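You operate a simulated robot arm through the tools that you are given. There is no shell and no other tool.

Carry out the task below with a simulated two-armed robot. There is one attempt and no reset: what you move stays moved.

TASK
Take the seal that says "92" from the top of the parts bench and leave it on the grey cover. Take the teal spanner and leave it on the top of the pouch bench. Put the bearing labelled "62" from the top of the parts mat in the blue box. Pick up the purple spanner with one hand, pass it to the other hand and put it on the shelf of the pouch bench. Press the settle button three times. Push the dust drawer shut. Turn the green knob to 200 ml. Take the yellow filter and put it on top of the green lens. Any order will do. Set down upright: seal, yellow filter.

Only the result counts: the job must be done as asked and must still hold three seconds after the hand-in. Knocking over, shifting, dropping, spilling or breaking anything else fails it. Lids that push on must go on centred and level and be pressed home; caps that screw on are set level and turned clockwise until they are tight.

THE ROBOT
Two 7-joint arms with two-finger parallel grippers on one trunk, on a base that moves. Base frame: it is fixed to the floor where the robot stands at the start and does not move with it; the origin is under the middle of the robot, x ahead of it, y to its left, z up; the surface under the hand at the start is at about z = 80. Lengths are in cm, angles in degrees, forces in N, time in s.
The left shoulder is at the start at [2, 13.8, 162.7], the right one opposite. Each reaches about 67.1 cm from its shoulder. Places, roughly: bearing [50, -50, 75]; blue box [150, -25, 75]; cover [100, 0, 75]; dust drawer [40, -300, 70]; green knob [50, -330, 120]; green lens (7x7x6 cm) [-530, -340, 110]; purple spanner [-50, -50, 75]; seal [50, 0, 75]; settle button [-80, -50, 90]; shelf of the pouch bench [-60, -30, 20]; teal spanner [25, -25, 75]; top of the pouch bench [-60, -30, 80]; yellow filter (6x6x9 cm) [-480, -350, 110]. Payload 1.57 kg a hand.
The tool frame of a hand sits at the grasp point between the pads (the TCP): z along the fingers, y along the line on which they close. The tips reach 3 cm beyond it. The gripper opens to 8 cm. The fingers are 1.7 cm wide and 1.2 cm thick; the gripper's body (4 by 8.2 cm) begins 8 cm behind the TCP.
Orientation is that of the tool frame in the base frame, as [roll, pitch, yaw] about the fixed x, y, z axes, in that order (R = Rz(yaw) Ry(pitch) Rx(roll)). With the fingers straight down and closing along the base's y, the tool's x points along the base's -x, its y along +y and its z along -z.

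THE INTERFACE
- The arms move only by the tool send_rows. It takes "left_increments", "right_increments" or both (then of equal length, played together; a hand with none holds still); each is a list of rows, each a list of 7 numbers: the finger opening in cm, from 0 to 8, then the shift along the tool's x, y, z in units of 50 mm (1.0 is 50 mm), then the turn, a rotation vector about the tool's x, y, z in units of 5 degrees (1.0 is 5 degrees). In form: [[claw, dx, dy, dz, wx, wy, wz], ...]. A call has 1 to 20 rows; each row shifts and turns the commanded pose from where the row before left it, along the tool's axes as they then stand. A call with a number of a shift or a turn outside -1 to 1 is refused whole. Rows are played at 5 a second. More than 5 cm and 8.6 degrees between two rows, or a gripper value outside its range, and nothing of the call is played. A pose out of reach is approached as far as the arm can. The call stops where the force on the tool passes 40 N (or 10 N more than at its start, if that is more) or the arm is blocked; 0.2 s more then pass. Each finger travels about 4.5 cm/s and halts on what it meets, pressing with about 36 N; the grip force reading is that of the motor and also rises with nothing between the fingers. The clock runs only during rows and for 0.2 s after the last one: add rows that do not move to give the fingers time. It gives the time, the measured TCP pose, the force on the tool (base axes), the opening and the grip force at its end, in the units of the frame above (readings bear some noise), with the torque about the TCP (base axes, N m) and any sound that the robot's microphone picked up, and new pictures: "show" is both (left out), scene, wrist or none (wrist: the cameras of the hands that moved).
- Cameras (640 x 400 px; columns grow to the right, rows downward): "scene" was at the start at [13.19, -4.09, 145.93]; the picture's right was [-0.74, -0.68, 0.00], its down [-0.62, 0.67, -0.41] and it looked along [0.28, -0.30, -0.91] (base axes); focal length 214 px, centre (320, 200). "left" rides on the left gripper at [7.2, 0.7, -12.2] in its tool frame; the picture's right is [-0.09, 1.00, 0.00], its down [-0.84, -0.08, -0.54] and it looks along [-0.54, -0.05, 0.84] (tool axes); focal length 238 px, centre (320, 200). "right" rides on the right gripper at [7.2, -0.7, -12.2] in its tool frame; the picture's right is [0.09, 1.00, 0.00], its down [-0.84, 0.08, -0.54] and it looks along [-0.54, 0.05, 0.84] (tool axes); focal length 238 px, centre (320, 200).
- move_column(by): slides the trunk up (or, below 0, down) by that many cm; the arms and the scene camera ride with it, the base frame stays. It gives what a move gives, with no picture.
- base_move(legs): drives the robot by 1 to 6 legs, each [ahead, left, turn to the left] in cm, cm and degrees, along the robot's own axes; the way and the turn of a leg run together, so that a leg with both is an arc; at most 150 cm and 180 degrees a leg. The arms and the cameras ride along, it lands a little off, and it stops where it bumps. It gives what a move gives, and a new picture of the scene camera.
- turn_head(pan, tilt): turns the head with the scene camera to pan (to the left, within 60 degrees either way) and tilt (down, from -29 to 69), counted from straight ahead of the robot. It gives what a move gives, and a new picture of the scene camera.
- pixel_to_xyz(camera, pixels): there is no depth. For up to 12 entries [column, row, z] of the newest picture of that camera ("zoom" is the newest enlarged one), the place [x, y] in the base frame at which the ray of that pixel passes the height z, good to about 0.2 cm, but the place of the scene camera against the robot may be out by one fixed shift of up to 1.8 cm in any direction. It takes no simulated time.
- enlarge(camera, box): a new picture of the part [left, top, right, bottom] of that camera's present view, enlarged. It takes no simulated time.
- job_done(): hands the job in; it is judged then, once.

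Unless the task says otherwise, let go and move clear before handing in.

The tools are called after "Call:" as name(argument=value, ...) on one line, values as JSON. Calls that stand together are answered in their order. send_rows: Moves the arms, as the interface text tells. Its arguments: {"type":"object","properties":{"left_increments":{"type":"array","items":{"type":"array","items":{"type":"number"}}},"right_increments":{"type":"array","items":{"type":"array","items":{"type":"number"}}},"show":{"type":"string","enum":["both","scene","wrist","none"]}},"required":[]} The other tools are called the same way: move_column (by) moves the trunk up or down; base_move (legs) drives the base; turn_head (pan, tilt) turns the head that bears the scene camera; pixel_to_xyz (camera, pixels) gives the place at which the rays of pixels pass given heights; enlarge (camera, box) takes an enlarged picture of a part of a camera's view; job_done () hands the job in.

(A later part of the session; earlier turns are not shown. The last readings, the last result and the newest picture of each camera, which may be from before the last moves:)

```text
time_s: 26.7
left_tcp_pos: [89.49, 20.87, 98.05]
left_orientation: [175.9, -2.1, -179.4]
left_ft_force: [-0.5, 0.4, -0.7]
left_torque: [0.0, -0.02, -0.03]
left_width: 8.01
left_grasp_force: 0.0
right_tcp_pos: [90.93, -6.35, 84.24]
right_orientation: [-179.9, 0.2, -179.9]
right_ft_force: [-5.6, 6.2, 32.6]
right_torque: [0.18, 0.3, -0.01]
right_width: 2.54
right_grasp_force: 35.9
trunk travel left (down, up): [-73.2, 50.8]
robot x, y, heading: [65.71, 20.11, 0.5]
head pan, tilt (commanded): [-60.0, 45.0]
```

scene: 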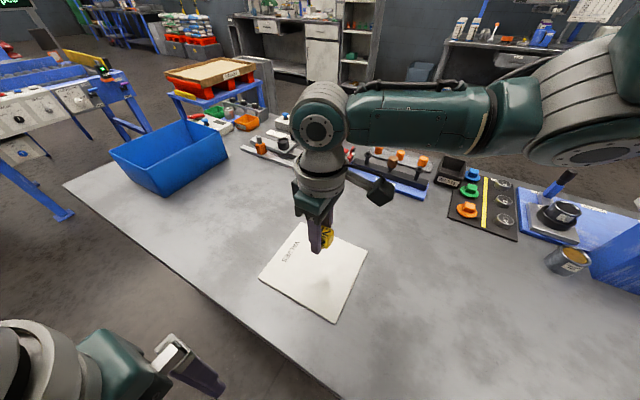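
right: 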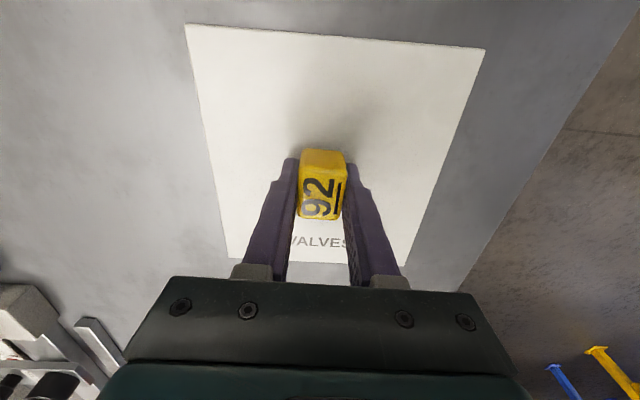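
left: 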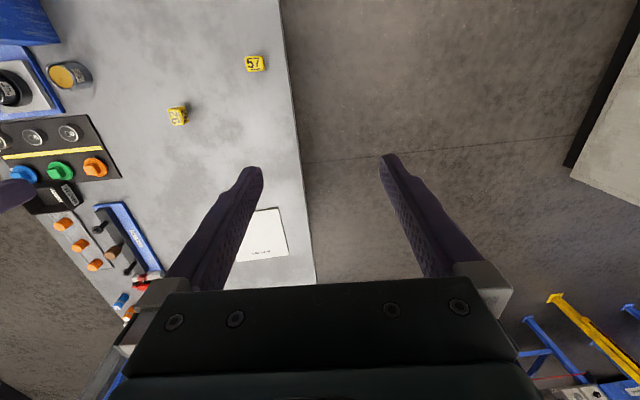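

Contact: 25–33 N upward at z 84.3, so it's seated on the cover. I'll ease off 1.5 mm, open, and lift straight away.

Call:
send_rows(right_increments=[[1, 0, 0, -0.03, 0, 0, 0], [2.8, 0, 0, 0, 0, 0, 0], [3.5, 0, 0, 0, 0, 0, 0], [5, 0, 0, 0, 0, 0, 0], [6, 0, 0, 0, 0, 0, 0], [6, 0, 0, -0.3, 0, 0, 0], [6, 0, 0, -0.6, 0, 0, 0], [6, 0, 0, -0.8, 0, 0, 0], [6, 0, 0, -0.8, 0, 0, 0]], show="both")

```text
time_s: 28.7
left_tcp_pos: [89.29, 20.95, 98.0]
left_orientation: [176.0, -2.1, -179.4]
left_ft_force: [0.2, 0.2, 0.3]
left_torque: [-0.02, 0.0, 0.0]
left_width: 8.0
left_grasp_force: 0.0
right_tcp_pos: [91.0, -6.44, 96.76]
right_orientation: [-180.0, -0.1, -179.8]
right_ft_force: [0.3, 0.0, -0.3]
right_torque: [-0.01, 0.03, -0.02]
right_width: 6.01
right_grasp_force: 0.0
trunk travel left (down, up): [-73.2, 50.8]
robot x, y, heading: [65.75, 20.11, 0.3]
head pan, tilt (commanded): [-60.0, 45.0]
```

scene: 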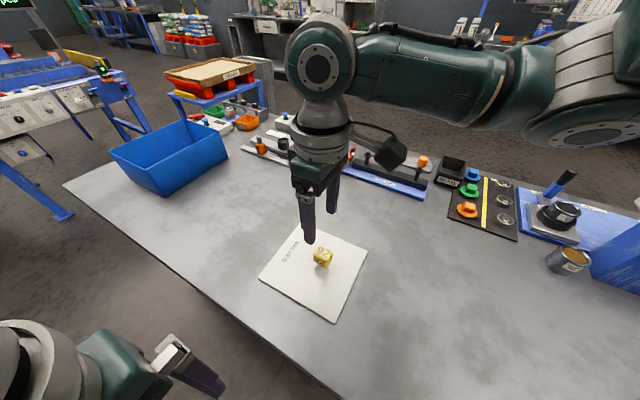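
right: 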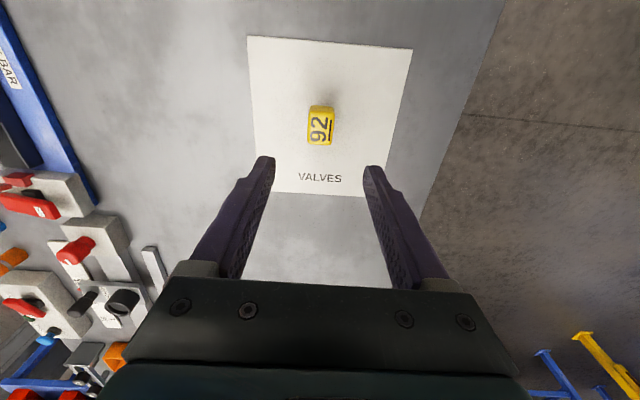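

The seal "92" stands upright on the cover (scene px 323,256; wrist px 321,125). Next is the bearing: I'll raise the trunk, turn to face −y, and drive so the right hand comes over the mat.

Call:
move_column(by=27)

Call:
base_move(legs=[[0, 0, -90]])

```text
time_s: 31.4
left_tcp_pos: [89.32, 20.91, 125.15]
left_orientation: [176.0, -2.1, -179.4]
left_ft_force: [-0.1, -0.2, 0.3]
left_torque: [-0.05, -0.02, 0.01]
left_width: 8.0
left_grasp_force: 0.1
right_tcp_pos: [90.88, -6.33, 123.67]
right_orientation: [-179.9, -0.1, -179.8]
right_ft_force: [-0.4, -0.2, 0.0]
right_torque: [-0.02, 0.03, -0.01]
right_width: 6.04
right_grasp_force: 0.2
trunk travel left (down, up): [-100.2, 23.8]
robot x, y, heading: [65.48, 20.24, 0.2]
head pan, tilt (commanded): [-60.0, 45.0]
```

```text
time_s: 35.7
left_tcp_pos: [66.4, -3.62, 125.09]
left_orientation: [176.0, -2.1, 90.3]
left_ft_force: [0.9, 0.3, -0.7]
left_torque: [0.0, 0.01, 0.02]
left_width: 8.0
left_grasp_force: 0.1
right_tcp_pos: [38.97, -5.05, 123.71]
right_orientation: [-179.9, -0.1, 89.8]
right_ft_force: [-0.3, 0.1, 0.6]
right_torque: [0.02, 0.0, 0.03]
right_width: 5.99
right_grasp_force: 0.1
trunk travel left (down, up): [-100.2, 23.8]
robot x, y, heading: [65.78, 19.92, -90.0]
head pan, tilt (commanded): [-60.0, 45.0]
```

scene: 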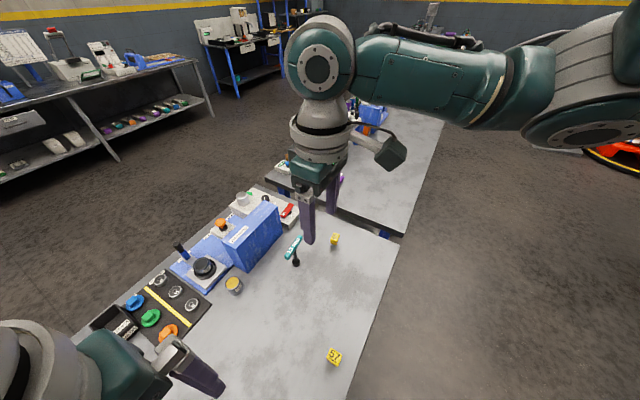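

Turned cleanly to −90°. I'll drive ahead 36 and left 17 so the right hand is over the middle bearing near (57.3, −46).

Call:
base_move(legs=[[36, 17, 0]])

Call:
send_rows(right_increments=[[6, 0, 0, 0, 0, 0, 0]], left_increments=[[8, 0, 0, 0, 0, 0, 0]], show="wrist")

```text
time_s: 38.1
left_tcp_pos: [83.39, -39.45, 125.07]
left_orientation: [176.0, -2.2, 90.4]
left_ft_force: [0.4, 0.2, 0.3]
left_torque: [0.0, 0.01, -0.02]
left_width: 7.98
left_grasp_force: 0.0
right_tcp_pos: [55.97, -40.85, 123.69]
right_orientation: [-179.9, -0.1, 90.2]
right_ft_force: [0.0, -0.2, -1.0]
right_torque: [0.0, -0.01, 0.01]
right_width: 5.98
right_grasp_force: 0.0
trunk travel left (down, up): [-100.2, 23.8]
robot x, y, heading: [82.86, -15.73, -89.8]
head pan, tilt (commanded): [-60.0, 45.0]
```

scene: 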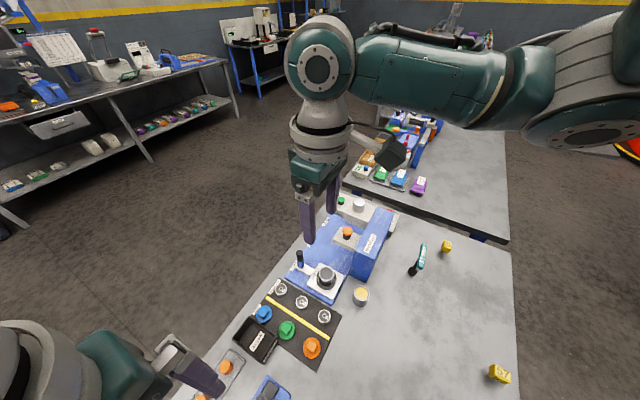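

```text
time_s: 38.5
left_tcp_pos: [83.34, -39.53, 125.08]
left_orientation: [175.9, -2.2, 90.3]
left_ft_force: [-0.5, 1.1, -0.2]
left_torque: [-0.01, -0.03, -0.01]
left_width: 8.01
left_grasp_force: 0.1
right_tcp_pos: [55.89, -41.08, 123.79]
right_orientation: [-179.9, -0.2, 90.1]
right_ft_force: [-0.3, 0.4, 0.0]
right_torque: [0.0, -0.03, 0.02]
right_width: 6.0
right_grasp_force: 0.1
trunk travel left (down, up): [-100.2, 23.8]
robot x, y, heading: [82.32, -15.75, -90.0]
head pan, tilt (commanded): [-60.0, 45.0]
```

right: 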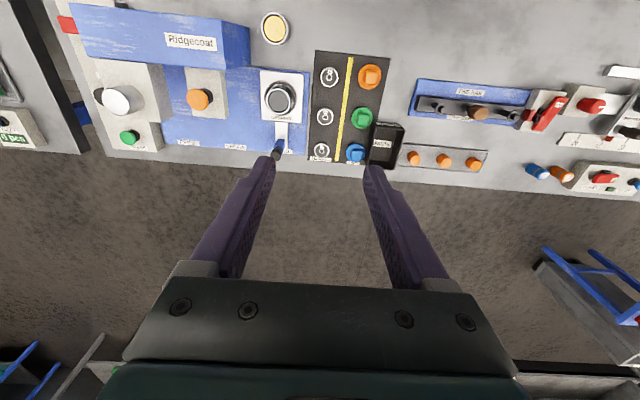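
left: 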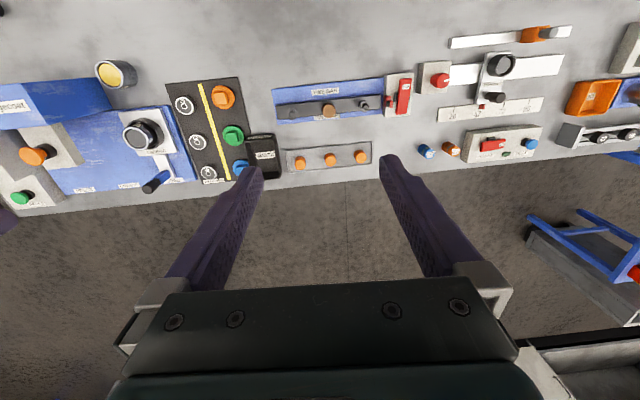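

The right wrist view shows bearings at px (329,76), (325,117), (321,152), with the green cap at (361,118) and the blue handle at (277,150). I'll locate the middle one and its neighbours and zoom.

Call:
enlarge(camera="right", box=[240, 50, 420, 170])

Call:
pixel_to_xyz(camera="right", pixels=[[329, 76, 83], [325, 116, 83], [321, 151, 83], [361, 117, 83], [309, 110, 81], [305, 155, 81], [278, 148, 90], [384, 140, 85], [273, 28, 87], [250, 25, 95], [250, 65, 95], [75, 5, 95]])

```text
3.33 times, centred on (330, 110) of right
```

zoom: 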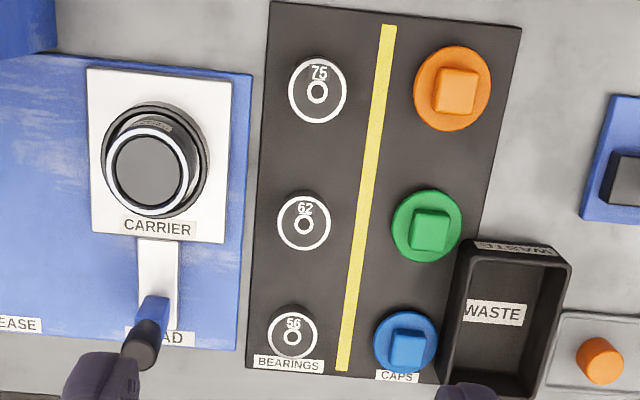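

```text
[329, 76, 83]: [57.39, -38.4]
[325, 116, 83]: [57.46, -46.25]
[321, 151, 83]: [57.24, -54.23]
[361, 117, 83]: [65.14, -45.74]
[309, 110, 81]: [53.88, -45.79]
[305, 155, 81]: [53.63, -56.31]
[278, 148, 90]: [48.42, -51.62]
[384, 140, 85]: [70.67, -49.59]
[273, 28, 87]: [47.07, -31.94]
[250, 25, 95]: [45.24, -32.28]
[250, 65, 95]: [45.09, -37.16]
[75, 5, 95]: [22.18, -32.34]
```

Bearing "62" is confirmed at about (57.4, −46.3), with the grease plate close on its −x side, so I'll turn the hand 90° to close along y between the neighbours (7.8 cm apart). I'll also raise the left hand 12 cm out of the way.

Call:
send_rows(right_increments=[[6, -0.5, 0.15, 0, 0, 0, 0], [6, -0.54, 0.15, 0, 0, 0, 0], [6, 0, 0, 0, 0, 0, 1], [6, 0, 0, 0, 0, 0, 1], [6, 0, 0, 0, 0, 0, 1], [6, 0, 0, 0, 0, 0, 1], [6, 0, 0, 0, 0, 0, 1], [6, 0, 0, 0, 0, 0, 1], [6, 0, 0, 0, 0, 0, 1], [6, 0, 0, 0, 0, 0, 1], [6, 0, 0, 0, 0, 0, 1], [6, 0, 0, 0, 0, 0, 1], [6, 0, 0, 0, 0, 0, 1], [6, 0, 0, 0, 0, 0, 1], [6, 0, 0, 0, 0, 0, 1], [6, 0, 0, 0, 0, 0, 1], [6, 0, 0, 0, 0, 0, 1], [6, 0, 0, 0, 0, 0, 1], [6, 0, 0, 0, 0, 0, 1], [6, 0, 0, 0, 0, 0, 1]], left_increments=[[8, 0, 0, -0.5, 0, 0, 0], [8, 0, 0, -0.5, 0, 0, 0], [8, 0, 0, -0.5, 0, 0, 0], [8, 0, 0, -0.5, 0, 0, 0], [8, 0, 0, -0.4, 0, 0, 0], [8, 0, 0, 0, 0, 0, 0], [8, 0, 0, 0, 0, 0, 0], [8, 0, 0, 0, 0, 0, 0], [8, 0, 0, 0, 0, 0, 0], [8, 0, 0, 0, 0, 0, 0], [8, 0, 0, 0, 0, 0, 0], [8, 0, 0, 0, 0, 0, 0], [8, 0, 0, 0, 0, 0, 0], [8, 0, 0, 0, 0, 0, 0], [8, 0, 0, 0, 0, 0, 0], [8, 0, 0, 0, 0, 0, 0], [8, 0, 0, 0, 0, 0, 0], [8, 0, 0, 0, 0, 0, 0], [8, 0, 0, 0, 0, 0, 0], [8, 0, 0, 0, 0, 0, 0]], show="both")

```text
time_s: 42.9
left_tcp_pos: [87.75, -40.75, 124.33]
left_orientation: [168.7, -2.0, 91.5]
left_ft_force: [0.5, 0.7, -0.1]
left_torque: [-0.01, 0.0, -0.02]
left_width: 8.02
left_grasp_force: 0.1
left hand out of reach, approached as far as the arm can: row 1, 2, 3, 4, 5
right_tcp_pos: [57.52, -46.28, 123.76]
right_orientation: [-179.9, 0.1, 0.0]
right_ft_force: [1.2, 0.0, -0.7]
right_torque: [-0.01, 0.02, 0.02]
right_width: 5.98
right_grasp_force: 0.1
trunk travel left (down, up): [-100.2, 23.8]
robot x, y, heading: [82.59, -15.71, -90.0]
head pan, tilt (commanded): [-60.0, 45.0]
stopped in row 20 (left hand): the arm was blocked; the commanded pose is now the measured one
```

scene: 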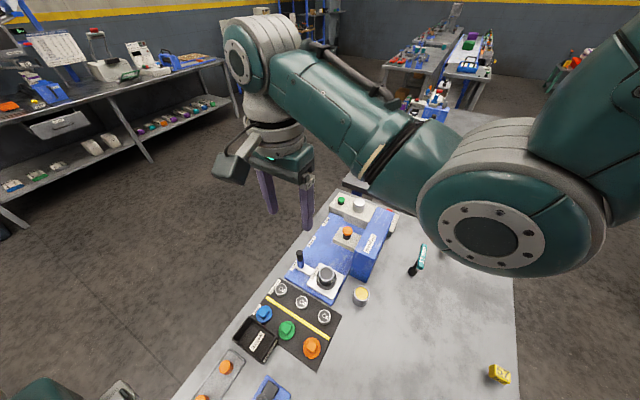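
right: 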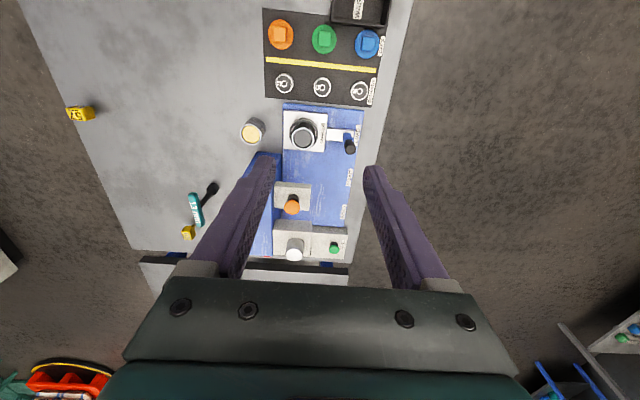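
left: 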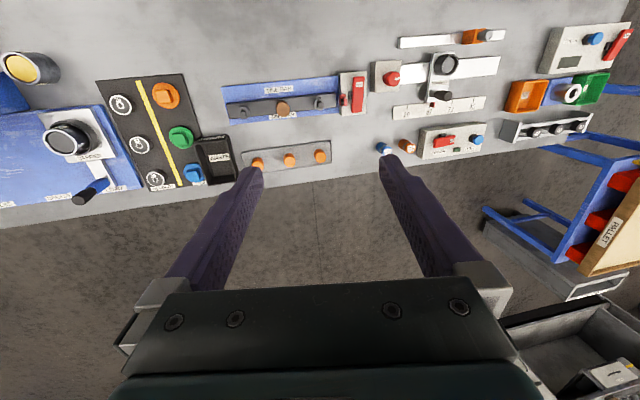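

The right hand is now over the bearing with closing axis along y; the left hand could not rise and sits at z 124 tilted a little, still clear. I'll lower the trunk 26 cm and look again.

Call:
move_column(by=-26)

Call:
send_rows(right_increments=[[6, 0, 0, 0, 0, 0, 0]], show="both")

```text
time_s: 45.6
left_tcp_pos: [87.75, -40.82, 98.37]
left_orientation: [168.7, -2.0, 91.5]
left_ft_force: [-1.0, 0.1, 0.0]
left_torque: [0.04, -0.02, -0.04]
left_width: 8.03
left_grasp_force: 0.0
right_tcp_pos: [57.56, -46.2, 97.76]
right_orientation: [-179.8, 0.1, 0.0]
right_ft_force: [-0.2, 0.6, 0.0]
right_torque: [-0.01, -0.01, 0.02]
right_width: 6.0
right_grasp_force: 0.0
trunk travel left (down, up): [-74.2, 49.8]
robot x, y, heading: [82.61, -15.78, -90.0]
head pan, tilt (commanded): [-60.0, 45.0]
```

```text
time_s: 46.0
left_tcp_pos: [87.74, -40.73, 98.45]
left_orientation: [168.6, -2.0, 91.5]
left_ft_force: [1.0, 0.0, 0.9]
left_torque: [0.02, -0.03, 0.0]
left_width: 8.02
left_grasp_force: 0.0
right_tcp_pos: [57.34, -46.22, 97.71]
right_orientation: [-179.9, 0.1, -0.1]
right_ft_force: [0.4, -0.4, 0.0]
right_torque: [0.02, 0.0, -0.01]
right_width: 6.02
right_grasp_force: 0.1
trunk travel left (down, up): [-74.2, 49.8]
robot x, y, heading: [82.5, -15.6, -89.7]
head pan, tilt (commanded): [-60.0, 45.0]
```

scene: 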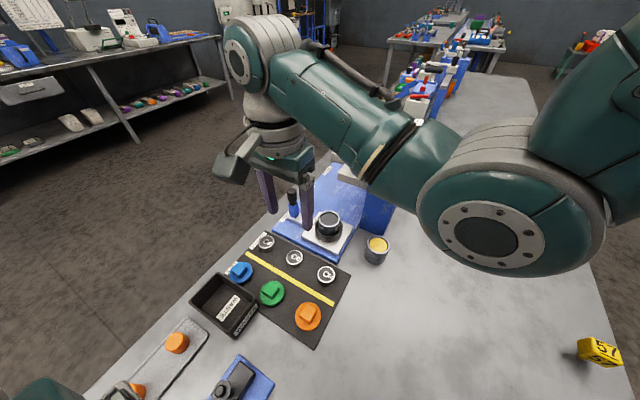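
right: 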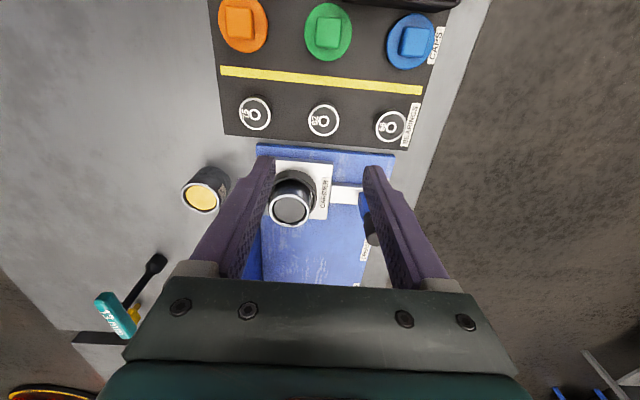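

Bearing "62" shows in the wrist view at px (323,120). I'll zoom and locate it accurately before descending.

Call:
enlarge(camera="right", box=[220, 80, 430, 160])

Call:
pixel_to_xyz(camera="right", pixels=[[323, 120, 83], [255, 113, 83], [391, 126, 83], [330, 160, 81], [308, 150, 81]])

```text
3.05 times, centred on (325, 120) of right
```

zoom: 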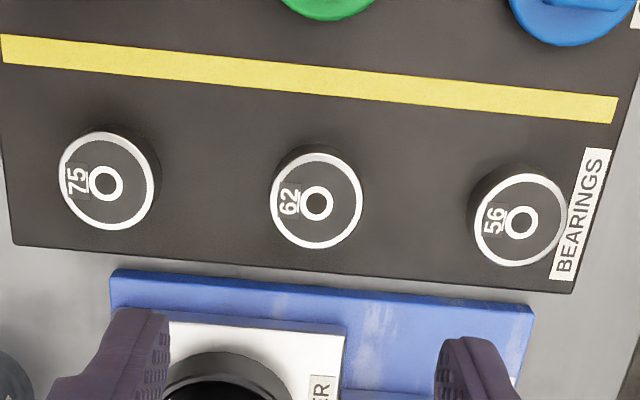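

```text
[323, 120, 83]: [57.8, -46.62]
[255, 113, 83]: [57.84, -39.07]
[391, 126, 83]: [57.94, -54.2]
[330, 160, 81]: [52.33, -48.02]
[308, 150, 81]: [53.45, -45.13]
```

The three bearings sit at y ≈ −39, −46.6, −54.1, top near z 82. I'll align and descend partway, watching the elbow in the scene view.

Call:
send_rows(right_increments=[[5.5, 0.03, 0.07, 0.4, 0, 0, 0], [5.5, 0, 0, 0.4, 0, 0, 0], [5.5, 0, 0, 0.4, 0, 0, 0], [5.5, 0, 0, 0.4, 0, 0, 0], [5.5, 0, 0, 0, 0, 0, 0]], show="both")

```text
time_s: 47.2
left_tcp_pos: [87.68, -40.72, 98.36]
left_orientation: [168.8, -2.0, 91.5]
left_ft_force: [0.2, 0.1, -0.8]
left_torque: [0.01, 0.0, -0.01]
left_width: 8.04
left_grasp_force: 0.0
right_tcp_pos: [57.58, -46.56, 89.53]
right_orientation: [-179.8, 0.2, 0.0]
right_ft_force: [0.0, -1.0, -0.3]
right_torque: [0.01, 0.0, 0.0]
right_width: 5.48
right_grasp_force: 0.1
trunk travel left (down, up): [-74.2, 49.8]
robot x, y, heading: [82.33, -15.67, -89.8]
head pan, tilt (commanded): [-60.0, 45.0]
```

scene: 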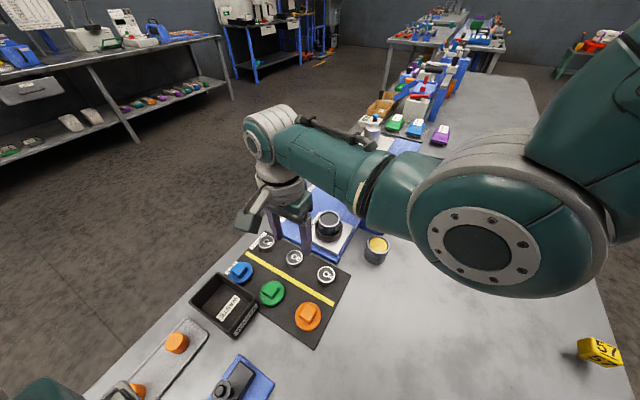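
right: 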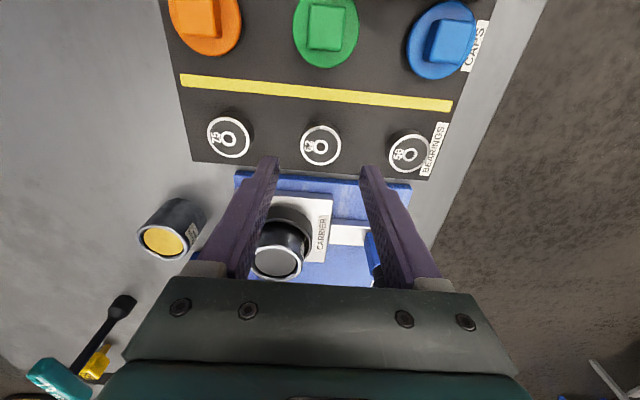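

The fingers straddle "62" (px 321,146) with clearance to both neighbours; the elbow hangs over empty bench. I'll go down the remaining ~5.8 cm slowly.

Call:
send_rows(right_increments=[[5.5, 0, 0, 0.3, 0, 0, 0], [5.5, 0, 0, 0.3, 0, 0, 0], [5.5, 0, 0, 0.3, 0, 0, 0], [5.5, 0, 0, 0.16, 0, 0, 0], [5.5, 0, 0, 0.08, 0, 0, 0], [5.5, 0, 0, 0, 0, 0, 0]], show="both")

```text
time_s: 48.6
left_tcp_pos: [87.62, -40.64, 98.36]
left_orientation: [168.7, -1.9, 91.4]
left_ft_force: [0.7, 0.1, -0.6]
left_torque: [0.04, 0.01, -0.02]
left_width: 7.99
left_grasp_force: 0.1
right_tcp_pos: [57.65, -46.63, 84.05]
right_orientation: [-179.9, 0.1, 0.0]
right_ft_force: [0.4, -0.5, 0.7]
right_torque: [-0.01, 0.0, 0.0]
right_width: 5.51
right_grasp_force: 0.0
trunk travel left (down, up): [-74.2, 49.8]
robot x, y, heading: [82.5, -15.64, -90.0]
head pan, tilt (commanded): [-60.0, 45.0]
```

scene: 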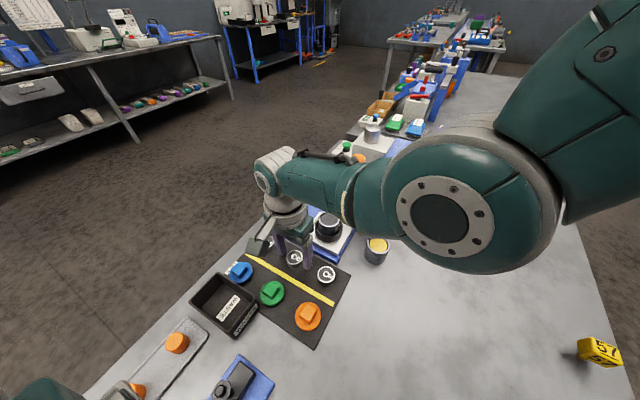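
right: 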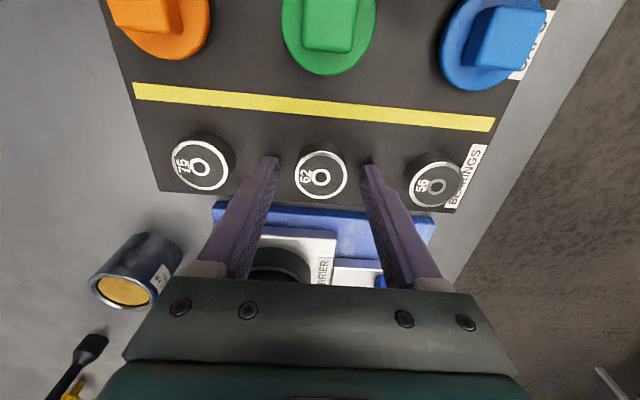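

The bearing "62" (px 321,175) is between the fingertips. I'll verify its centre against the TCP before closing.

Call:
pixel_to_xyz(camera="right", pixels=[[321, 175, 82], [321, 175, 83], [321, 180, 82], [270, 160, 81], [370, 167, 81]])

```text
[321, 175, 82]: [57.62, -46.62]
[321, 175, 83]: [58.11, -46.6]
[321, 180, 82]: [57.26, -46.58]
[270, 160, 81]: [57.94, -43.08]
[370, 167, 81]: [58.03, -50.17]
```

Centred. The tips are at about z 81; I'll go down another 4 mm carefully and then close.

Call:
send_rows(right_increments=[[5.5, 0, 0, 0.05, 0, 0, 0], [5.5, 0, 0, 0.03, 0, 0, 0], [5.5, 0, 0, 0, 0, 0, 0]], show="none")

Call:
send_rows(right_increments=[[4.5, 0, 0, 0, 0, 0, 0], [3.5, 0, 0, 0, 0, 0, 0], [3, 0, 0, 0, 0, 0, 0], [2, 0, 0, 0, 0, 0, 0], [2, 0, 0, 0, 0, 0, 0], [2, 0, 0, 0, 0, 0, 0]], show="wrist")

```text
time_s: 49.4
left_tcp_pos: [87.86, -40.77, 98.31]
left_orientation: [168.7, -2.1, 91.5]
left_ft_force: [0.6, 0.0, 0.1]
left_torque: [-0.02, -0.01, 0.02]
left_width: 8.0
left_grasp_force: 0.0
right_tcp_pos: [57.57, -46.6, 83.88]
right_orientation: [-180.0, 0.1, 0.0]
right_ft_force: [0.7, 0.3, -0.8]
right_torque: [-0.02, -0.01, 0.01]
right_width: 5.52
right_grasp_force: 0.0
trunk travel left (down, up): [-74.2, 49.8]
robot x, y, heading: [82.58, -16.14, -89.8]
head pan, tilt (commanded): [-60.0, 45.0]
```

```text
time_s: 50.8
left_tcp_pos: [87.69, -40.68, 98.26]
left_orientation: [168.7, -2.0, 91.4]
left_ft_force: [-0.2, -1.1, 0.4]
left_torque: [-0.01, 0.01, 0.01]
left_width: 8.0
left_grasp_force: 0.0
right_tcp_pos: [57.6, -46.57, 83.61]
right_orientation: [-180.0, 0.1, 0.0]
right_ft_force: [-0.3, -1.2, 0.6]
right_torque: [0.0, -0.03, -0.03]
right_width: 3.39
right_grasp_force: 35.2
trunk travel left (down, up): [-74.2, 49.8]
robot x, y, heading: [82.29, -15.28, -89.8]
head pan, tilt (commanded): [-60.0, 45.0]
```

right: 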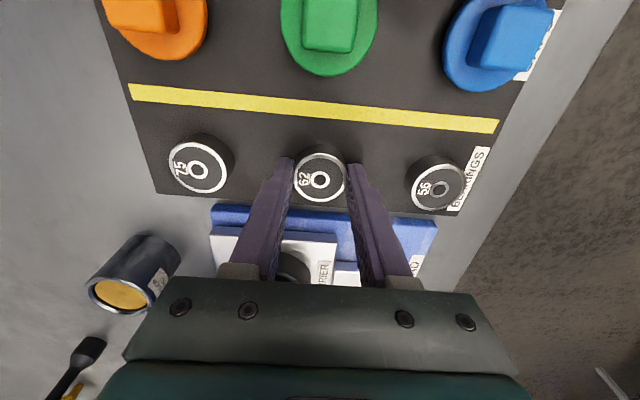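

Gripped at 3.39 cm with 35 N. I'll lift it 9 cm by the arm, then raise the trunk.

Call:
send_rows(right_increments=[[2, 0, 0, -0.1, 0, 0, 0], [2, 0, 0, -0.3, 0, 0, 0], [2, 0, 0, -0.5, 0, 0, 0], [2, 0, 0, -0.5, 0, 0, 0], [2, 0, 0, -0.4, 0, 0, 0], [2, 0, 0, 0, 0, 0, 0]], show="wrist")

Call:
move_column(by=30)

Call:
turn_head(pan=45, tilt=50)

```text
time_s: 52.2
left_tcp_pos: [87.71, -40.74, 98.39]
left_orientation: [168.7, -1.9, 91.5]
left_ft_force: [-0.7, -0.1, 0.5]
left_torque: [0.01, 0.01, 0.0]
left_width: 7.98
left_grasp_force: 0.0
right_tcp_pos: [57.68, -46.54, 92.62]
right_orientation: [180.0, 0.1, 0.0]
right_ft_force: [-0.4, 0.5, -0.3]
right_torque: [0.02, 0.01, -0.02]
right_width: 3.4
right_grasp_force: 36.1
trunk travel left (down, up): [-74.2, 49.8]
robot x, y, heading: [82.48, -15.72, -89.7]
head pan, tilt (commanded): [-60.0, 45.0]
```

right: 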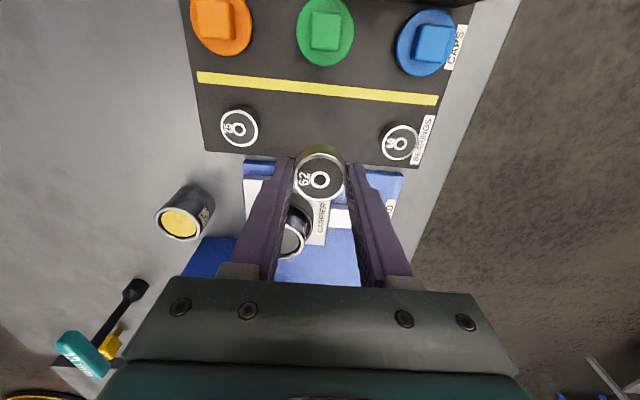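

```text
time_s: 55.2
left_tcp_pos: [87.63, -40.75, 128.23]
left_orientation: [168.7, -2.0, 91.5]
left_ft_force: [0.8, -0.1, -0.6]
left_torque: [0.01, 0.0, -0.02]
left_width: 8.01
left_grasp_force: 0.1
right_tcp_pos: [57.68, -46.58, 122.69]
right_orientation: [-180.0, 0.1, 0.0]
right_ft_force: [0.2, 0.0, -0.2]
right_torque: [-0.01, 0.01, 0.03]
right_width: 3.39
right_grasp_force: 36.1
trunk travel left (down, up): [-104.2, 19.8]
robot x, y, heading: [82.64, -16.22, -90.1]
head pan, tilt (commanded): [-60.0, 45.0]
```

```text
time_s: 57.0
left_tcp_pos: [87.76, -40.83, 128.31]
left_orientation: [168.8, -1.9, 91.5]
left_ft_force: [0.3, 0.2, -0.3]
left_torque: [-0.02, -0.02, 0.01]
left_width: 7.99
left_grasp_force: 0.1
right_tcp_pos: [57.78, -46.56, 122.66]
right_orientation: [-179.9, 0.1, 0.0]
right_ft_force: [0.1, 0.5, -0.9]
right_torque: [0.02, -0.01, 0.01]
right_width: 3.41
right_grasp_force: 36.0
trunk travel left (down, up): [-104.2, 19.8]
robot x, y, heading: [82.31, -15.77, -90.1]
head pan, tilt (commanded): [45.0, 50.0]
```

scene: 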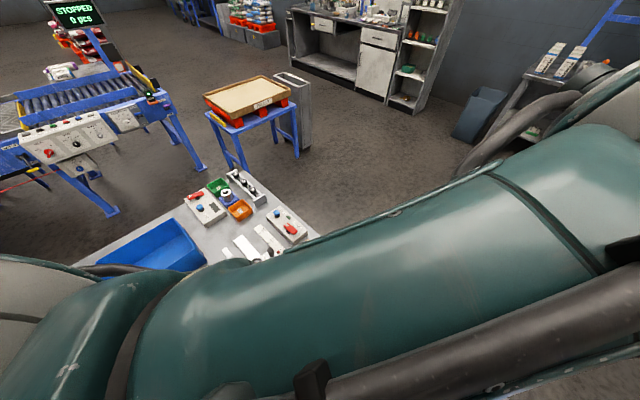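

The bearing lifted cleanly (wrist px 320,178) and the scene view shows the blue box at lower left (px 160,245). I'll check the box and the conveyor's positions before driving there.

Call:
pixel_to_xyz(camera="scene", pixels=[[168, 221, 92], [205, 260, 92], [95, 262, 92], [75, 150, 90], [120, 120, 90], [110, 213, 0], [208, 100, 75], [297, 100, 75], [185, 195, 80]])

Call:
base_move(legs=[[-32, 0, 0]])

```text
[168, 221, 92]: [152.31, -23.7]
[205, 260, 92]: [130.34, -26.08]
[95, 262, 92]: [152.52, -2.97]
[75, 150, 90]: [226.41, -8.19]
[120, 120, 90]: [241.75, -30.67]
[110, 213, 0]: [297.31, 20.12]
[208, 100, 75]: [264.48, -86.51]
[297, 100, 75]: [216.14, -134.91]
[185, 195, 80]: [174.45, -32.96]
```

```text
time_s: 59.2
left_tcp_pos: [87.64, -8.81, 128.4]
left_orientation: [168.7, -2.0, 91.6]
left_ft_force: [0.2, 0.0, 0.0]
left_torque: [0.03, -0.01, -0.02]
left_width: 8.02
left_grasp_force: 0.0
right_tcp_pos: [57.56, -14.51, 122.6]
right_orientation: [-179.9, 0.0, 0.0]
right_ft_force: [-0.2, -0.2, -1.0]
right_torque: [-0.01, 0.02, -0.04]
right_width: 3.42
right_grasp_force: 35.8
trunk travel left (down, up): [-104.2, 19.8]
robot x, y, heading: [82.6, 16.23, -89.8]
head pan, tilt (commanded): [45.0, 50.0]
```

scene: 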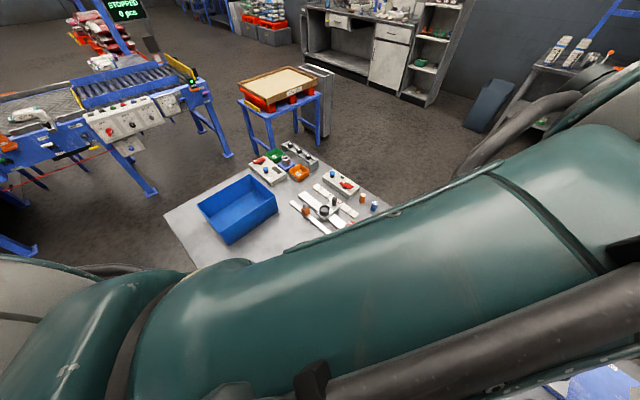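

Now the whole blue box is visible (rim px 197,205 – 248,176 – 277,202 – 228,243). I'll locate it.

Call:
pixel_to_xyz(camera="scene", pixels=[[197, 205, 92], [248, 176, 92], [277, 204, 92], [228, 243, 92], [228, 243, 80], [163, 213, 80], [285, 150, 85], [197, 205, 100], [277, 204, 100], [238, 200, 81], [192, 75, 95], [240, 98, 78]])

Call:
enlarge(camera="scene", box=[150, 130, 310, 270])

```text
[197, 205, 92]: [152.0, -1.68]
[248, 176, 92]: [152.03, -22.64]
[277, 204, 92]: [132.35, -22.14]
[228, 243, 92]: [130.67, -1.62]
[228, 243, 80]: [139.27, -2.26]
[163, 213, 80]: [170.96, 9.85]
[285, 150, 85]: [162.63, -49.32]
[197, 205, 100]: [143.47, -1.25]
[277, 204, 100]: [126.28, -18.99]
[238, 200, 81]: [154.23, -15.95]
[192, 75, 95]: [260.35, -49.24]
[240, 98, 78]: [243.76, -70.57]
```

```text
2.86 times, centred on (230, 200) of scene
```

zoom: 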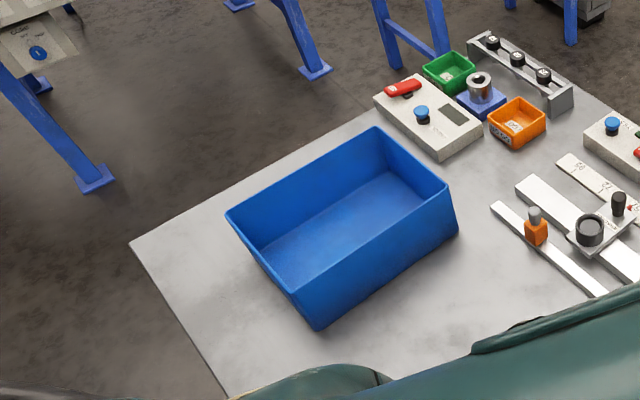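

I'll refine using the enlarged picture's rim corners (228,213), (375,127), (450,185), (300,292) and bottom corners (318,328), (458,228).

Call:
pixel_to_xyz(camera="zoom", pixels=[[318, 328, 80], [458, 228, 80], [228, 213, 91], [375, 127, 91], [450, 185, 91], [300, 292, 91], [300, 292, 94], [450, 185, 94], [228, 213, 94], [375, 127, 94]])

```text
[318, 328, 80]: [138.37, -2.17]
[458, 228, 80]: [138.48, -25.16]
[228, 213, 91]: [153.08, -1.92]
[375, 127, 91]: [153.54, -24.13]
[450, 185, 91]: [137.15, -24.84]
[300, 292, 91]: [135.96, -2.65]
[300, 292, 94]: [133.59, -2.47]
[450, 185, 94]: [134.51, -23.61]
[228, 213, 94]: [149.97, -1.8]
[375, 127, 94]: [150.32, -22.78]
```

The box rim spans roughly x 136–153, y −24.5…−2.4, rim about z 91. I'll drive left (toward +x) 86 cm so the right hand is over it.

Call:
base_move(legs=[[-1, 86, 0]])

Call:
send_rows(right_increments=[[2, 0, 0, 0, 0, 0, 0]], show="wrist")

```text
time_s: 63.7
left_tcp_pos: [173.76, -7.6, 128.24]
left_orientation: [168.6, -2.0, 91.6]
left_ft_force: [0.2, -1.3, 0.3]
left_torque: [-0.01, -0.04, 0.02]
left_width: 7.99
left_grasp_force: 0.1
right_tcp_pos: [143.58, -13.44, 122.6]
right_orientation: [180.0, 0.1, -0.1]
right_ft_force: [0.7, -0.2, 0.3]
right_torque: [0.0, 0.02, 0.03]
right_width: 3.4
right_grasp_force: 36.0
trunk travel left (down, up): [-104.2, 19.8]
robot x, y, heading: [168.76, 17.67, -90.0]
head pan, tilt (commanded): [45.0, 50.0]
```

scene: 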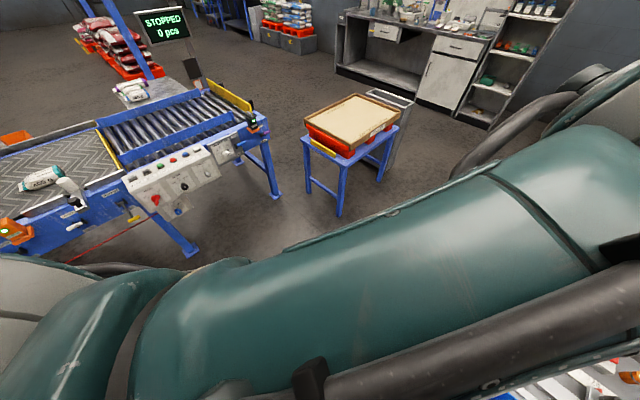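

```text
time_s: 64.1
left_tcp_pos: [173.76, -7.69, 128.34]
left_orientation: [168.4, -2.1, 91.4]
left_ft_force: [0.3, 0.1, -0.6]
left_torque: [0.02, -0.01, 0.03]
left_width: 8.0
left_grasp_force: 0.0
right_tcp_pos: [143.44, -13.48, 122.58]
right_orientation: [180.0, 0.1, 0.0]
right_ft_force: [-0.4, -0.1, -0.5]
right_torque: [0.01, 0.01, 0.0]
right_width: 3.4
right_grasp_force: 35.4
trunk travel left (down, up): [-104.2, 19.8]
robot x, y, heading: [168.49, 17.56, -90.1]
head pan, tilt (commanded): [45.0, 50.0]
```

right: 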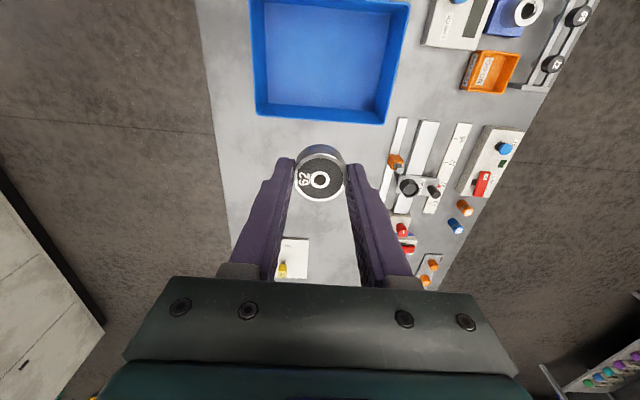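

The wrist view shows the box interior at px (265–400, 5–120). I'll locate its edges with this camera.

Call:
pixel_to_xyz(camera="right", pixels=[[256, 113, 90], [384, 124, 90], [410, 5, 90], [250, 2, 90], [267, 102, 81], [376, 113, 81], [325, 60, 81], [388, 15, 81], [266, 5, 81]])

Call:
enlarge(camera="right", box=[230, 0, 430, 140])

```text
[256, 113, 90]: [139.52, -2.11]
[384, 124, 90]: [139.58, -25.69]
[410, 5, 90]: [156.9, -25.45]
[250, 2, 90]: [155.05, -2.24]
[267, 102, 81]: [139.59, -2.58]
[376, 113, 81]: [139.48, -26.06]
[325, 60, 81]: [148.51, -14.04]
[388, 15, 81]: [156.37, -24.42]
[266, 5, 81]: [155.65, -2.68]
```

```text
2.86 times, centred on (330, 70) of right
```

zoom: 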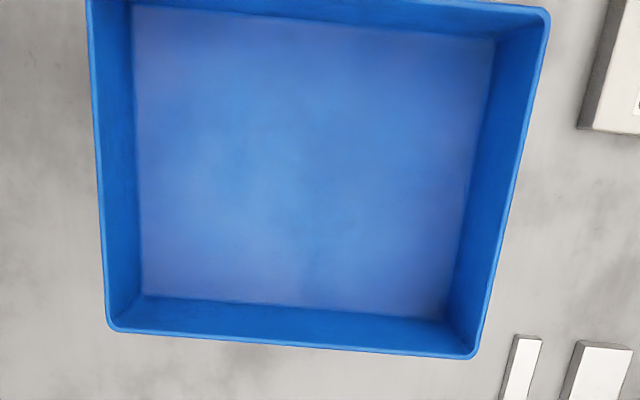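

The box spans x ≈139.5–156, y ≈ −2…−25.7 with rim about z 90. I'll shift the hand over its middle, turn the head to watch the arm, and lower the trunk in stages.

Call:
send_rows(right_increments=[[2, 0.3, 0.08, 0, 0, 0, 0]], show="none")

Call:
move_column(by=-22)

Call:
turn_head(pan=-50, tilt=60)

Call:
send_rows(right_increments=[[2, 0, 0, 0, 0, 0, 0]], show="wrist")

```text
time_s: 64.5
left_tcp_pos: [173.65, -7.63, 128.24]
left_orientation: [168.5, -1.9, 91.6]
left_ft_force: [-0.7, -0.6, 0.1]
left_torque: [-0.02, -0.01, 0.01]
left_width: 7.98
left_grasp_force: 0.0
right_tcp_pos: [144.92, -13.84, 122.74]
right_orientation: [-180.0, 0.1, 0.1]
right_ft_force: [-0.6, -0.5, -0.9]
right_torque: [-0.02, -0.03, 0.0]
right_width: 3.4
right_grasp_force: 35.8
trunk travel left (down, up): [-104.2, 19.8]
robot x, y, heading: [168.21, 17.23, -90.2]
head pan, tilt (commanded): [45.0, 50.0]
```

```text
time_s: 66.8
left_tcp_pos: [173.64, -7.69, 106.18]
left_orientation: [168.6, -2.0, 91.5]
left_ft_force: [0.7, 0.0, 0.0]
left_torque: [-0.02, 0.0, 0.01]
left_width: 8.01
left_grasp_force: 0.0
right_tcp_pos: [144.99, -13.85, 100.63]
right_orientation: [-180.0, 0.0, 0.0]
right_ft_force: [-0.5, 0.2, -0.4]
right_torque: [0.01, 0.04, -0.02]
right_width: 3.38
right_grasp_force: 36.2
trunk travel left (down, up): [-82.2, 41.8]
robot x, y, heading: [168.47, 17.55, -89.9]
head pan, tilt (commanded): [45.0, 50.0]
```

```text
time_s: 68.6
left_tcp_pos: [173.69, -7.7, 106.21]
left_orientation: [168.5, -2.0, 91.4]
left_ft_force: [0.2, -0.1, -1.0]
left_torque: [-0.02, 0.02, 0.03]
left_width: 7.98
left_grasp_force: 0.0
right_tcp_pos: [144.88, -13.81, 100.68]
right_orientation: [179.9, 0.1, 0.0]
right_ft_force: [-0.4, -0.3, -0.3]
right_torque: [-0.02, 0.03, 0.03]
right_width: 3.39
right_grasp_force: 36.3
trunk travel left (down, up): [-82.2, 41.8]
robot x, y, heading: [168.31, 17.2, -90.1]
head pan, tilt (commanded): [-50.0, 60.0]
```

scene: 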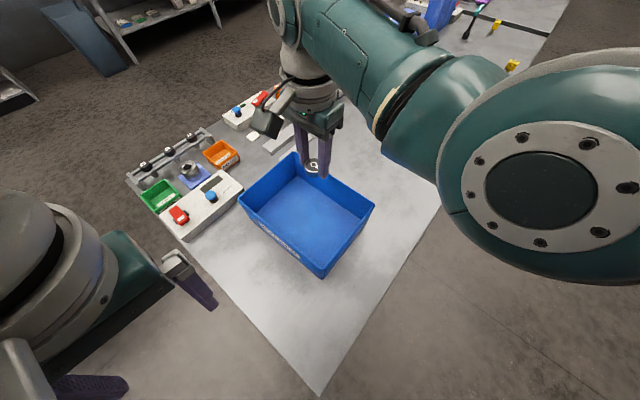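

```text
time_s: 69.0
left_tcp_pos: [173.81, -7.7, 106.24]
left_orientation: [168.5, -2.0, 91.5]
left_ft_force: [-0.1, -0.4, 0.1]
left_torque: [0.0, 0.02, 0.0]
left_width: 7.99
left_grasp_force: 0.0
right_tcp_pos: [145.04, -13.82, 100.56]
right_orientation: [179.9, 0.1, 0.0]
right_ft_force: [0.1, 0.5, -0.7]
right_torque: [-0.03, -0.01, 0.01]
right_width: 3.42
right_grasp_force: 35.7
trunk travel left (down, up): [-82.2, 41.8]
robot x, y, heading: [168.61, 17.15, -90.3]
head pan, tilt (commanded): [-50.0, 60.0]
```

right: 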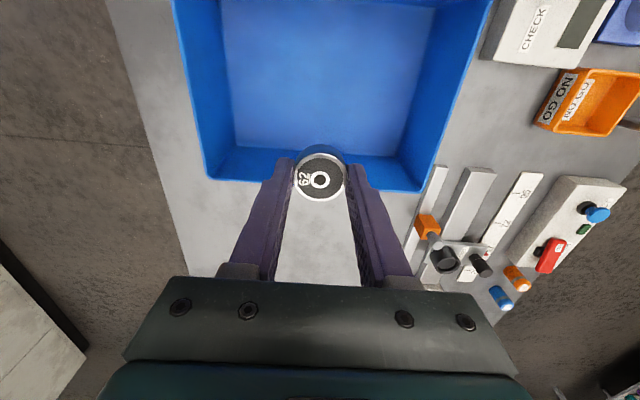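

The scene view shows the elbow (right) clear of the box and the bearing above the box's open inside. I'll shift 1 cm further in, lower the trunk another 8 cm and check.

Call:
send_rows(right_increments=[[2, 0.2, 0, 0, 0, 0, 0]], show="none")

Call:
move_column(by=-8)

Call:
send_rows(right_increments=[[2, 0, 0, 0.2, 0, 0, 0], [2, 0, 0, 0.2, 0, 0, 0], [2, 0, 0, 0, 0, 0, 0]], show="both")

```text
time_s: 69.4
left_tcp_pos: [173.74, -7.72, 106.29]
left_orientation: [168.5, -1.9, 91.4]
left_ft_force: [0.0, -0.1, -0.5]
left_torque: [-0.02, 0.0, -0.02]
left_width: 7.98
left_grasp_force: 0.0
right_tcp_pos: [146.1, -13.8, 100.64]
right_orientation: [-179.9, 0.1, 0.1]
right_ft_force: [0.2, -1.2, 0.1]
right_torque: [-0.02, -0.05, -0.02]
right_width: 3.43
right_grasp_force: 35.7
trunk travel left (down, up): [-82.2, 41.8]
robot x, y, heading: [168.69, 17.42, -90.0]
head pan, tilt (commanded): [-50.0, 60.0]
```

```text
time_s: 70.5
left_tcp_pos: [173.68, -7.72, 98.18]
left_orientation: [168.5, -2.0, 91.5]
left_ft_force: [0.3, 0.0, -0.6]
left_torque: [-0.01, -0.01, -0.05]
left_width: 8.01
left_grasp_force: 0.0
right_tcp_pos: [145.97, -13.72, 92.61]
right_orientation: [-180.0, 0.1, 0.1]
right_ft_force: [0.8, -1.1, -0.5]
right_torque: [0.02, 0.0, -0.01]
right_width: 3.42
right_grasp_force: 35.9
trunk travel left (down, up): [-74.2, 49.8]
robot x, y, heading: [168.44, 17.07, -90.2]
head pan, tilt (commanded): [-50.0, 60.0]
```

```text
time_s: 71.3
left_tcp_pos: [173.79, -7.72, 98.2]
left_orientation: [168.4, -1.9, 91.5]
left_ft_force: [-0.3, -0.5, -1.0]
left_torque: [-0.02, -0.02, 0.0]
left_width: 8.0
left_grasp_force: 0.1
right_tcp_pos: [145.95, -13.82, 90.45]
right_orientation: [179.9, 0.1, 0.0]
right_ft_force: [-0.1, 0.2, -0.9]
right_torque: [0.0, -0.03, 0.0]
right_width: 3.4
right_grasp_force: 36.2
trunk travel left (down, up): [-74.2, 49.8]
robot x, y, heading: [168.24, 16.87, -90.1]
head pan, tilt (commanded): [-50.0, 60.0]
```

scene: 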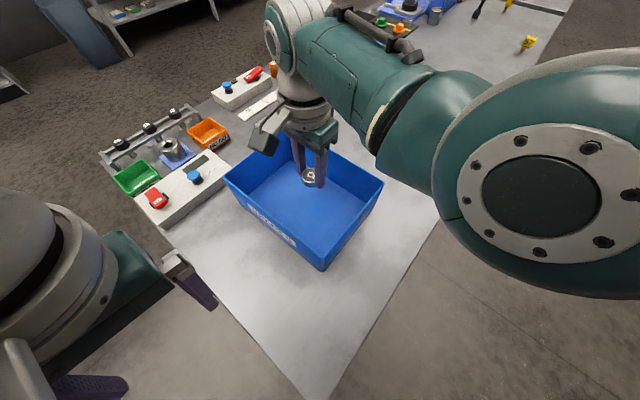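
right: 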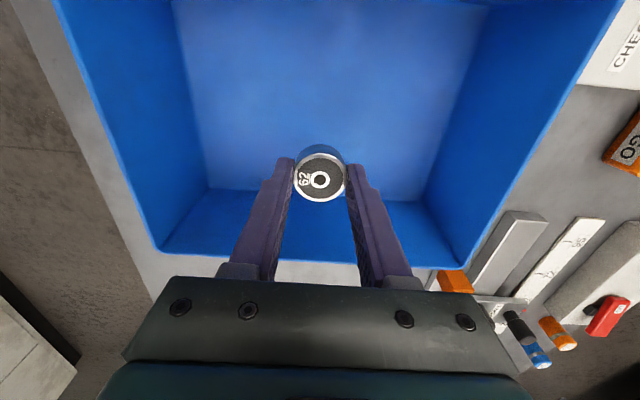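

The bearing is inside the box above its floor (wrist px 320,178). I'll continue down to z ≈85 and then step until contact.

Call:
send_rows(right_increments=[[2, 0, 0, 0.3, 0, 0, 0], [2, 0, 0, 0.3, 0, 0, 0], [2, 0, 0, 0.3, 0, 0, 0], [2, 0, 0, 0.1, 0, 0, 0], [2, 0, 0, 0.04, 0, 0, 0], [2, 0, 0, 0, 0, 0, 0]], show="none")

Call:
send_rows(right_increments=[[2, 0, 0, 0.04, 0, 0, 0], [2, 0, 0, 0.02, 0, 0, 0], [2, 0, 0, 0, 0, 0, 0]], show="wrist")

```text
time_s: 72.7
left_tcp_pos: [173.62, -7.66, 98.41]
left_orientation: [168.5, -1.9, 91.5]
left_ft_force: [-0.5, -0.3, -0.4]
left_torque: [0.02, 0.0, -0.01]
left_width: 8.01
left_grasp_force: 0.0
right_tcp_pos: [145.96, -13.83, 85.49]
right_orientation: [180.0, 0.1, 0.0]
right_ft_force: [-0.1, 0.7, 0.2]
right_torque: [-0.01, -0.04, 0.0]
right_width: 3.38
right_grasp_force: 35.8
trunk travel left (down, up): [-74.2, 49.8]
robot x, y, heading: [168.26, 17.26, -90.0]
head pan, tilt (commanded): [-50.0, 60.0]
```

```text
time_s: 73.5
left_tcp_pos: [173.73, -7.71, 98.26]
left_orientation: [168.5, -1.9, 91.4]
left_ft_force: [-0.9, -0.5, 0.3]
left_torque: [0.01, 0.02, -0.03]
left_width: 8.02
left_grasp_force: 0.0
right_tcp_pos: [145.98, -13.88, 85.16]
right_orientation: [180.0, 0.2, 0.0]
right_ft_force: [-0.1, -0.7, -0.6]
right_torque: [0.01, 0.0, -0.04]
right_width: 3.36
right_grasp_force: 37.0
trunk travel left (down, up): [-74.2, 49.8]
robot x, y, heading: [168.21, 17.22, -90.0]
head pan, tilt (commanded): [-50.0, 60.0]
```

right: 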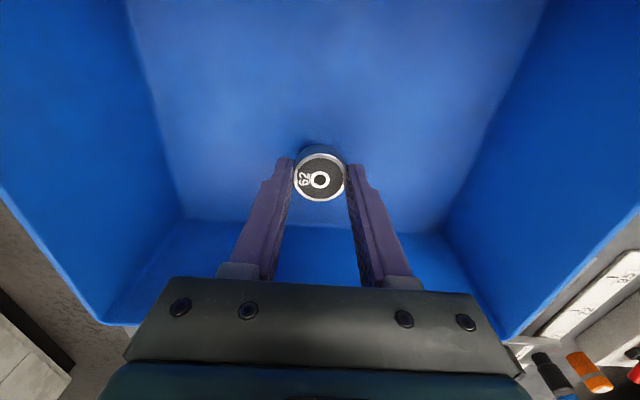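

Still free at z 85.16. I'll keep stepping down 2 mm at a time until the force rises.

Call:
send_rows(right_increments=[[2, 0, 0, 0.04, 0, 0, 0], [2, 0, 0, 0.03, 0, 0, 0], [2, 0, 0, 0, 0, 0, 0]], show="none")

Call:
send_rows(right_increments=[[2, 0, 0, 0.03, 0, 0, 0], [2, 0, 0, 0.03, 0, 0, 0], [2, 0, 0, 0, 0, 0, 0]], show="none")

```text
time_s: 74.3
left_tcp_pos: [173.75, -7.67, 98.24]
left_orientation: [168.5, -2.0, 91.5]
left_ft_force: [-0.6, -0.4, -0.4]
left_torque: [0.02, 0.03, 0.03]
left_width: 7.98
left_grasp_force: 0.2
right_tcp_pos: [145.91, -13.94, 84.85]
right_orientation: [180.0, 0.1, 0.0]
right_ft_force: [0.7, 0.6, -0.3]
right_torque: [0.02, -0.02, 0.01]
right_width: 3.39
right_grasp_force: 35.9
trunk travel left (down, up): [-74.2, 49.8]
robot x, y, heading: [168.45, 17.25, -90.3]
head pan, tilt (commanded): [-50.0, 60.0]
```

```text
time_s: 75.1
left_tcp_pos: [173.6, -7.7, 98.29]
left_orientation: [168.5, -2.0, 91.5]
left_ft_force: [0.0, 0.5, -0.5]
left_torque: [0.0, 0.0, 0.02]
left_width: 7.99
left_grasp_force: 0.0
right_tcp_pos: [146.0, -13.89, 84.53]
right_orientation: [-179.9, 0.2, 0.0]
right_ft_force: [0.0, 0.3, -0.4]
right_torque: [-0.03, -0.02, -0.01]
right_width: 3.41
right_grasp_force: 35.7
trunk travel left (down, up): [-74.2, 49.8]
robot x, y, heading: [168.44, 17.36, -90.1]
head pan, tilt (commanded): [-50.0, 60.0]
```

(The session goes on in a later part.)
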